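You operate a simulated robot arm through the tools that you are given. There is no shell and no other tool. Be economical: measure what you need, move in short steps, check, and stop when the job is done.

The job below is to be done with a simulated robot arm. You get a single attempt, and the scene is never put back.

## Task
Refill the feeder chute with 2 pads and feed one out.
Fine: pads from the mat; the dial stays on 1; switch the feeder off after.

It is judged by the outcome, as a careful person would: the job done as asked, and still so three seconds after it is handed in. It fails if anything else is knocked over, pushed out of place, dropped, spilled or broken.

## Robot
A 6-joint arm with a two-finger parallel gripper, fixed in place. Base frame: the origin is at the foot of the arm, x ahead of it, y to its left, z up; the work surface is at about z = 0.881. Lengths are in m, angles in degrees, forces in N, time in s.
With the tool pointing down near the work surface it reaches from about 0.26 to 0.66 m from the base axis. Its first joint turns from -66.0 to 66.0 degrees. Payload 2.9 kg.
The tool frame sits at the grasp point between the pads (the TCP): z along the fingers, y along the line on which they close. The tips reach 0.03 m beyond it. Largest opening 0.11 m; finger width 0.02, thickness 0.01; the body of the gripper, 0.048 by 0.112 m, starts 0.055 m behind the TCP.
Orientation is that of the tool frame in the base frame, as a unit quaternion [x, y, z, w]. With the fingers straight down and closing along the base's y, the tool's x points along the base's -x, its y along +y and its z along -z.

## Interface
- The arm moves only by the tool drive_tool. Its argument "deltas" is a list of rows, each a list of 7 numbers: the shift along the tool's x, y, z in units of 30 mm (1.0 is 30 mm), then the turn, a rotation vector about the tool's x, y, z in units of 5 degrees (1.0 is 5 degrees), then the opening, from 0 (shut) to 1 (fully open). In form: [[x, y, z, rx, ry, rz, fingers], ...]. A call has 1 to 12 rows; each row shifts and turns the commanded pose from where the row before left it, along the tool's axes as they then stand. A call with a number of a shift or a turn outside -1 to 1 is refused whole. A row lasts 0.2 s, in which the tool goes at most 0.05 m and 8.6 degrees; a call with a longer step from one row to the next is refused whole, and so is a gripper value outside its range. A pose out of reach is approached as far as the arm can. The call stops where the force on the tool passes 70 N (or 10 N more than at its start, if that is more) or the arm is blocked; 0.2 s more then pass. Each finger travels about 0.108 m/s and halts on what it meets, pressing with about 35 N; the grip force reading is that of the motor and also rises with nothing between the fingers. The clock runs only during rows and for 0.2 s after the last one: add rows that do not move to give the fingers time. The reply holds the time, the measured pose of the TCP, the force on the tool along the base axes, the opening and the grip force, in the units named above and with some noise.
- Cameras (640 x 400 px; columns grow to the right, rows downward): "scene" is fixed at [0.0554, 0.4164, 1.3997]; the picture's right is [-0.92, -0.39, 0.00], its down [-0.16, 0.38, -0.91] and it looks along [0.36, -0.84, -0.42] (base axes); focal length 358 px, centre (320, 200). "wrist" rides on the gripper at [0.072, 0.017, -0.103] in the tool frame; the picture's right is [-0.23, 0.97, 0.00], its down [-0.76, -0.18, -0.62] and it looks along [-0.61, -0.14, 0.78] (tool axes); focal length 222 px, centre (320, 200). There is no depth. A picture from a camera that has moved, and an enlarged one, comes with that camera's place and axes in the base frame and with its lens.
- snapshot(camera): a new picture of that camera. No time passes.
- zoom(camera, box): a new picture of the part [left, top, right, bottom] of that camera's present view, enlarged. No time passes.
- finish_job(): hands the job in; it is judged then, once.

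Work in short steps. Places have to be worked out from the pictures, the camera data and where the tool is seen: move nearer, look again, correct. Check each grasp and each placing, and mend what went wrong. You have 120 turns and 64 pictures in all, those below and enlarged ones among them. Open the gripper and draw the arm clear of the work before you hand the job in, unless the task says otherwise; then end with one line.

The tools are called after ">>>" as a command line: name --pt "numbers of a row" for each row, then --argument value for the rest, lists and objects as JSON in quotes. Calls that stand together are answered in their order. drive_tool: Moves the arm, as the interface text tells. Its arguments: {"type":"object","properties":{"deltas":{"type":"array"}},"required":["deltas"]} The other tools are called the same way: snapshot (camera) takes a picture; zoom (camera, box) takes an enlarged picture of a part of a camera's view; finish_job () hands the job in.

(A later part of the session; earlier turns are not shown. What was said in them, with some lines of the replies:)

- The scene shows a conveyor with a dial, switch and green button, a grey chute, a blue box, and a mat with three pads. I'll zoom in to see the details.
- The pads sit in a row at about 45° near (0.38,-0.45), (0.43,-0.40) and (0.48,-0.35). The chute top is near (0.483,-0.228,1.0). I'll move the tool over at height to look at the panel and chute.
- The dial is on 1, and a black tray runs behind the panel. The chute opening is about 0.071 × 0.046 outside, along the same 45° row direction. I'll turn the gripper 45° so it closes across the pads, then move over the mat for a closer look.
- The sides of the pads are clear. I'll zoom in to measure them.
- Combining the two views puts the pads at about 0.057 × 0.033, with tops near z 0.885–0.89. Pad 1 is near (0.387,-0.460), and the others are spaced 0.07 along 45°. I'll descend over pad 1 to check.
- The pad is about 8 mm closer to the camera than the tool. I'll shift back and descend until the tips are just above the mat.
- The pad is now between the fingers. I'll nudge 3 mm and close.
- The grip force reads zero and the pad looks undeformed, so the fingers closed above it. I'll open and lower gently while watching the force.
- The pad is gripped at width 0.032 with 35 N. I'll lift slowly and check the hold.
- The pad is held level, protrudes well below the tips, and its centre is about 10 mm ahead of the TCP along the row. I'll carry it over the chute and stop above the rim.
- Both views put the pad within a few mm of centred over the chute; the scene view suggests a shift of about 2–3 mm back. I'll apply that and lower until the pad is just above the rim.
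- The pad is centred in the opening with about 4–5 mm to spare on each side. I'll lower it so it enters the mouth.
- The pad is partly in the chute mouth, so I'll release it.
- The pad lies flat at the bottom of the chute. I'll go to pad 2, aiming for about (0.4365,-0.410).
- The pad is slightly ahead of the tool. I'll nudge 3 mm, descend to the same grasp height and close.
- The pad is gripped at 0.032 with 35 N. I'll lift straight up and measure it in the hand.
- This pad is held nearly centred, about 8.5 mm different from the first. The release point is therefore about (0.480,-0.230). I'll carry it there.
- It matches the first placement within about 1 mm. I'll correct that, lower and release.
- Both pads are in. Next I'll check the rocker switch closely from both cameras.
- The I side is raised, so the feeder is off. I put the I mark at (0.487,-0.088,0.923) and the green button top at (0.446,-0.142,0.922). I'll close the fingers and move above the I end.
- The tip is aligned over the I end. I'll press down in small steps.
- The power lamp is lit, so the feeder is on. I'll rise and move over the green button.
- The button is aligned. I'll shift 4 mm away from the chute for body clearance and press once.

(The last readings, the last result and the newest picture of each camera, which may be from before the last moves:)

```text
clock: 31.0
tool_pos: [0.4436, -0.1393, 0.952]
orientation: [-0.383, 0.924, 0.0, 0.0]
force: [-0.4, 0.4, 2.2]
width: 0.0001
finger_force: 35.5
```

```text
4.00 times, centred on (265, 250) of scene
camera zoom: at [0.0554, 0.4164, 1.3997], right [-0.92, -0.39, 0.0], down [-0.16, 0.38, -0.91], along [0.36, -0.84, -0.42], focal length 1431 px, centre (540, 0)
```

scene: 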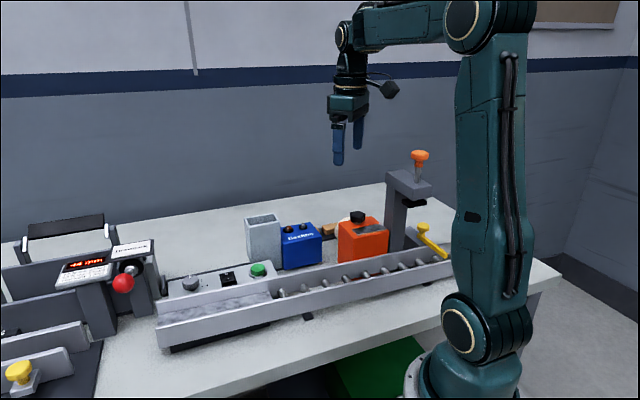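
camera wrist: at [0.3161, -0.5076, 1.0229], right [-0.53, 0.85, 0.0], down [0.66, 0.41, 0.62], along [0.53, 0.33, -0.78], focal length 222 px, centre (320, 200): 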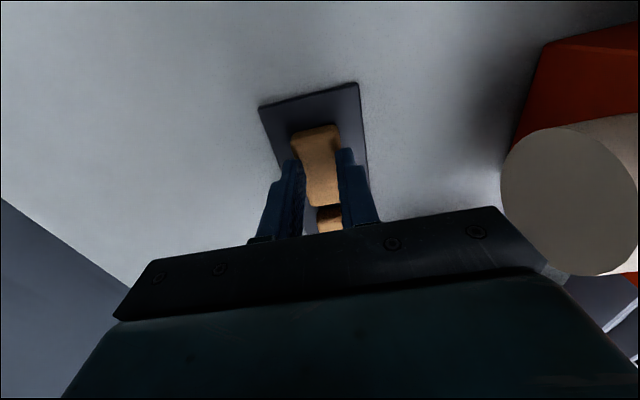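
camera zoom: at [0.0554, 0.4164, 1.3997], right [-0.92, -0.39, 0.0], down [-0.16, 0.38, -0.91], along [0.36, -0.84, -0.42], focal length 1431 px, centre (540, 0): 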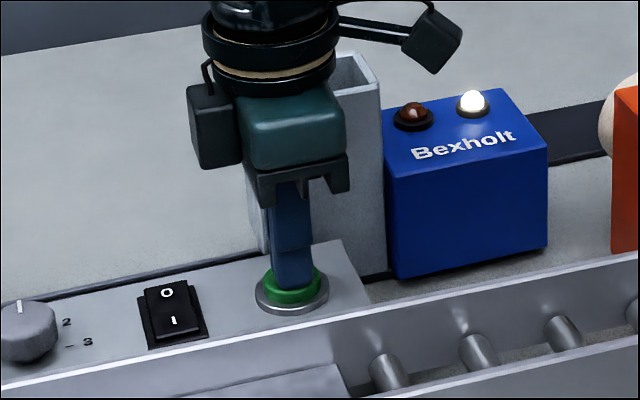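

I have first contact (2 N). I'll press a little further.

>>> drive_tool --pt "0 0 0.1 0 0 0 0"

>>> zoom --camera "scene" --box '[150, 200, 330, 320]'

```text
clock: 31.4
tool_pos: [0.444, -0.1409, 0.9512]
orientation: [-0.383, 0.924, 0.0, 0.0]
force: [-1.6, 0.2, 4.2]
width: 0.0
finger_force: 34.4
```

```text
3.33 times, centred on (240, 260) of scene
camera zoom: at [0.0553, 0.4164, 1.3997], right [-0.92, -0.39, 0.0], down [-0.16, 0.38, -0.91], along [0.36, -0.84, -0.42], focal length 1192 px, centre (587, 0)
```

zoom: 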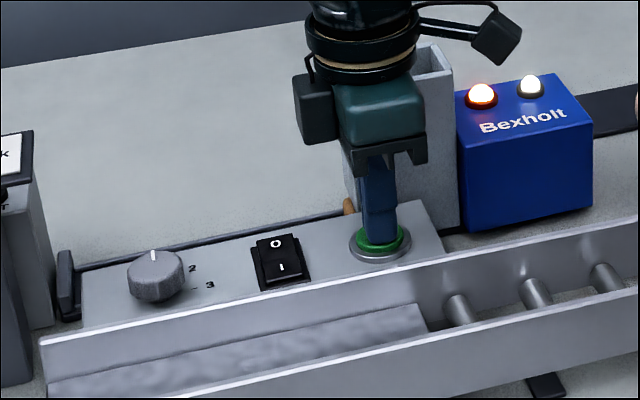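

The amber lamp is on and a pad is emerging. I'll release the button and wait.

>>> drive_tool --pt "0 0 -0.6 0 0 0 0" --pt "0 0 -0.9 0 0 0 0" --pt "0 0 0 0 0 0 0"

>>> zoom --camera "scene" --box '[150, 200, 330, 320]'

```text
clock: 32.2
tool_pos: [0.4439, -0.1408, 0.9942]
orientation: [-0.383, 0.924, -0.001, 0.001]
force: [0.5, -0.7, 0.1]
width: 0.0
finger_force: 35.0
```

```text
3.33 times, centred on (240, 260) of scene
camera zoom: at [0.0554, 0.4164, 1.3997], right [-0.92, -0.39, 0.0], down [-0.16, 0.38, -0.91], along [0.36, -0.84, -0.42], focal length 1192 px, centre (587, 0)
```

zoom: 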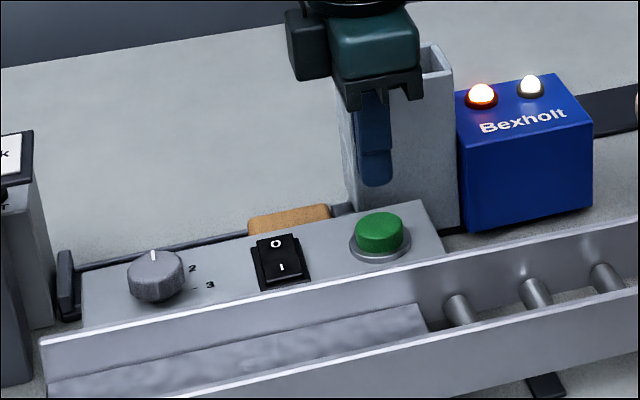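

The pad is out on the tray and the pusher is still moving. I'll move above the O end of the switch while the cycle finishes.

>>> drive_tool --pt "-0.745 -0.23 0 0 0 0 0" --pt "-0.745 -0.23 0 0 0 0 0" --pt "-0.745 -0.23 0 0 0 0 0" --pt "0 0 0 0 0 0 0" --pt "0 0 0 0 0 0 0" --pt "0 0 0 0 0 0 0"

>>> zoom --camera "scene" --box '[150, 200, 330, 320]'

>>> zoom --camera "wrist" --box '[220, 40, 420, 220]'

```text
clock: 33.6
tool_pos: [0.5064, -0.1059, 0.9947]
orientation: [-0.382, 0.924, 0.0, 0.0]
force: [-0.1, -0.3, -0.2]
width: 0.0002
finger_force: 35.4
```

```text
3.33 times, centred on (240, 260) of scene
camera zoom: at [0.0554, 0.4164, 1.3997], right [-0.92, -0.39, 0.0], down [-0.16, 0.38, -0.91], along [0.36, -0.84, -0.42], focal length 1192 px, centre (587, 0)
```

zoom: 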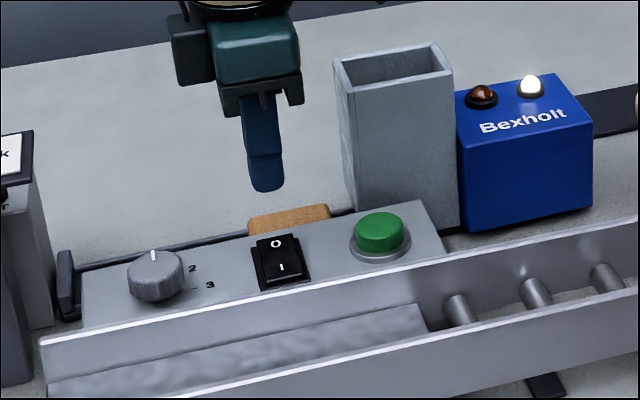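

```text
2.22 times, centred on (320, 130) of wrist
camera zoom: at [0.4419, -0.147, 1.099], right [-0.53, 0.85, 0.0], down [0.66, 0.41, 0.62], along [0.53, 0.33, -0.78], focal length 494 px, centre (320, 356)
```

zoom: 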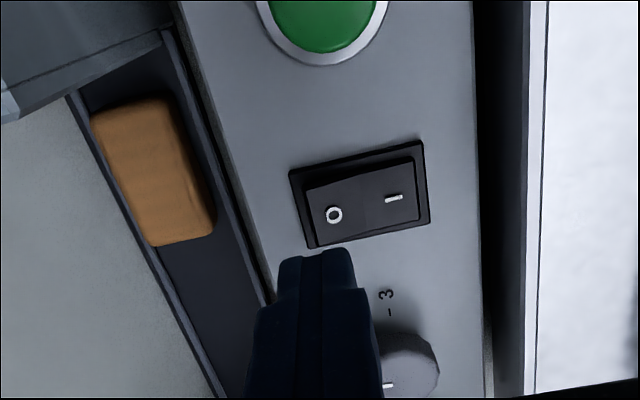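

The feed cycle is done: the amber lamp is off and one pad is on the tray. I'll press the O end to switch off.

>>> drive_tool --pt "0.045 0.06 0.6 0 0 0 0" --pt "0 0 0.6 0 0 0 0" --pt "0 0 0.2 0 0 0 0" --pt "0 0 0.1 0 0 0 0"

>>> zoom --camera "scene" --box '[150, 200, 330, 320]'

```text
clock: 34.6
tool_pos: [0.5033, -0.1069, 0.9507]
orientation: [-0.383, 0.924, 0.0, 0.0]
force: [-0.6, -1.3, 0.9]
width: 0.0
finger_force: 34.7
```

```text
3.33 times, centred on (240, 260) of scene
camera zoom: at [0.0554, 0.4164, 1.3997], right [-0.92, -0.39, 0.0], down [-0.16, 0.38, -0.91], along [0.36, -0.84, -0.42], focal length 1192 px, centre (587, 0)
```

zoom: 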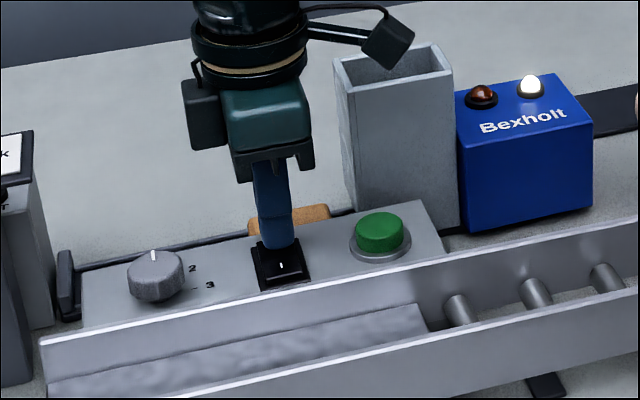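

The power lamp is still lit, so I'll press a little deeper.

>>> drive_tool --pt "0 0 0.08 0 0 0 0" --pt "0 0 0.08 0 0 0 0"

>>> zoom --camera "scene" --box '[150, 200, 330, 320]'

```text
clock: 35.2
tool_pos: [0.5037, -0.1072, 0.9483]
orientation: [-0.383, 0.924, -0.001, 0.001]
force: [-10.6, -0.5, 33.4]
width: 0.0
finger_force: 35.2
```

```text
3.33 times, centred on (240, 260) of scene
camera zoom: at [0.0546, 0.4165, 1.3997], right [-0.92, -0.39, 0.0], down [-0.16, 0.38, -0.91], along [0.36, -0.84, -0.42], focal length 1192 px, centre (587, 0)
```

zoom: 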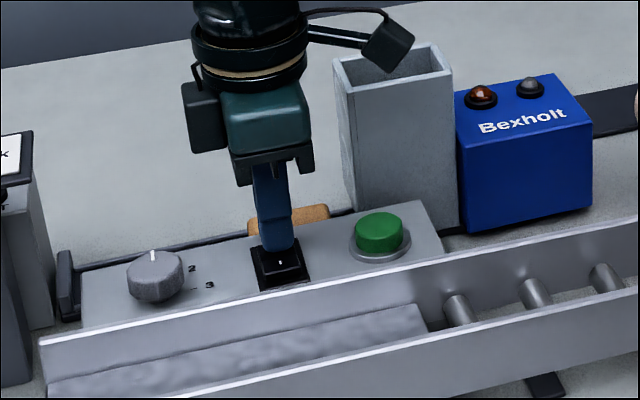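

The lamp is out, so the feeder is off. I'll raise the arm clear, open the gripper and inspect.

>>> drive_tool --pt "0 0 -0.5 0 0 0 0" --pt "0 0 -0.9 0 0 0 0" --pt "0 0 -0.9 0 0 0 0" --pt "0 0 -0.9 0 0 0 0" --pt "0.3 -0.3 -0.9 0 0 0 0.3" --pt "0.5 -0.5 -0.9 0 0 0 0.5" --pt "0.8 -0.5 -0.3 0 0 0 0.8" --pt "0.8 -0.5 0 0 0 0 1" --pt "0.8 -0.5 0 0 0 0 1" --pt "0 0 0 0 0 0 1"

>>> snapshot --camera "wrist"

>>> snapshot --camera "scene"

>>> zoom --camera "scene" --box '[150, 190, 330, 310]'

```text
clock: 37.4
tool_pos: [0.4838, -0.2236, 1.1041]
orientation: [-0.383, 0.924, 0.0, 0.0]
force: [0.6, -0.6, 0.1]
width: 0.11
finger_force: 0.1
```

```text
13 pictures are left
camera wrist: at [0.4202, -0.2642, 1.2081], right [-0.53, 0.85, 0.0], down [0.66, 0.41, 0.62], along [0.53, 0.33, -0.78], focal length 222 px, centre (320, 200)
```

wrist: 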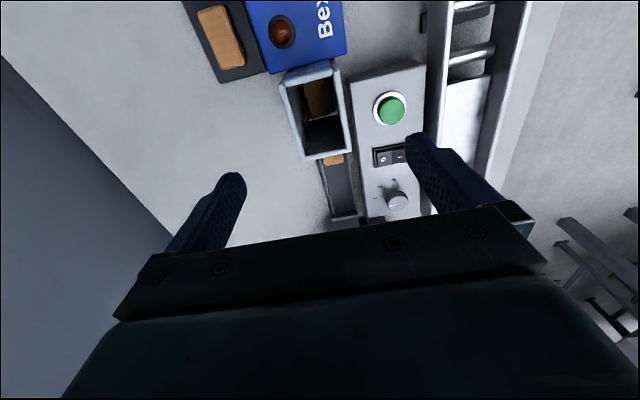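

```text
12 pictures are left
```

scene: 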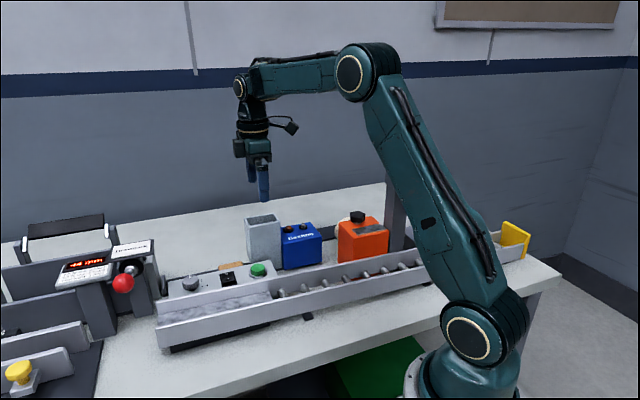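

```text
3.33 times, centred on (240, 250) of scene
camera zoom: at [0.0554, 0.4164, 1.3997], right [-0.92, -0.39, 0.0], down [-0.16, 0.38, -0.91], along [0.36, -0.84, -0.42], focal length 1192 px, centre (587, 33)
```

zoom: 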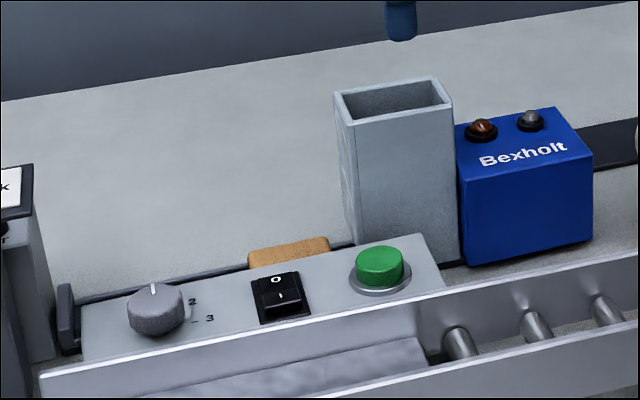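

One pad is out, one is left in the chute, the dial is on 1 and the switch is off. I'll retreat to near the start pose and confirm nothing else has moved.

>>> drive_tool --pt "0 0 -0.9 0 0 0 1" --pt "0.85 0.488 -0.36 0 0 0 1" --pt "0.85 0.488 -0.36 0 0 0 1" --pt "0.85 0.488 -0.36 0 0 0 1" --pt "0.85 0.488 -0.36 0 0 0 1" --pt "0.85 0.488 -0.36 0 0 0 1" --pt "0.85 0.488 -0.36 0 0 0 1" --pt "0.85 0.488 0 0 0 0 1"

>>> snapshot --camera "scene"

```text
clock: 39.2
tool_pos: [0.2858, -0.2774, 1.1955]
orientation: [-0.383, 0.924, -0.001, 0.0]
force: [0.8, 0.4, 0.9]
width: 0.1103
finger_force: 0.0
```

```text
10 pictures are left
```

scene: 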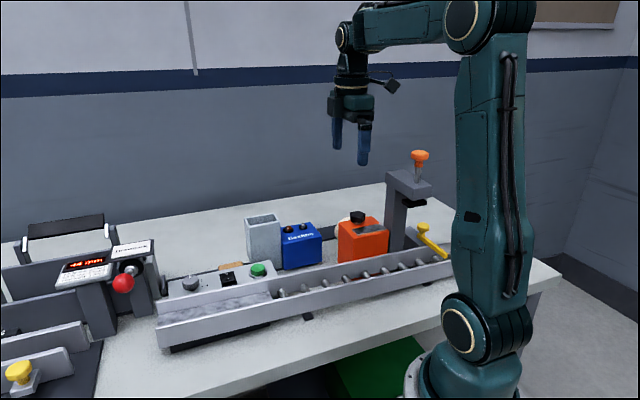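

Everything else is as it was at the start, and the arm is clear with the gripper open. I'm handing in the job.

>>> finish_job

```text
The job is handed in.
```

I put two pads from the mat into the feeder chute and fed one out onto the tray, leaving one in the chute; the dial is still on 1 and the feeder is switched off.
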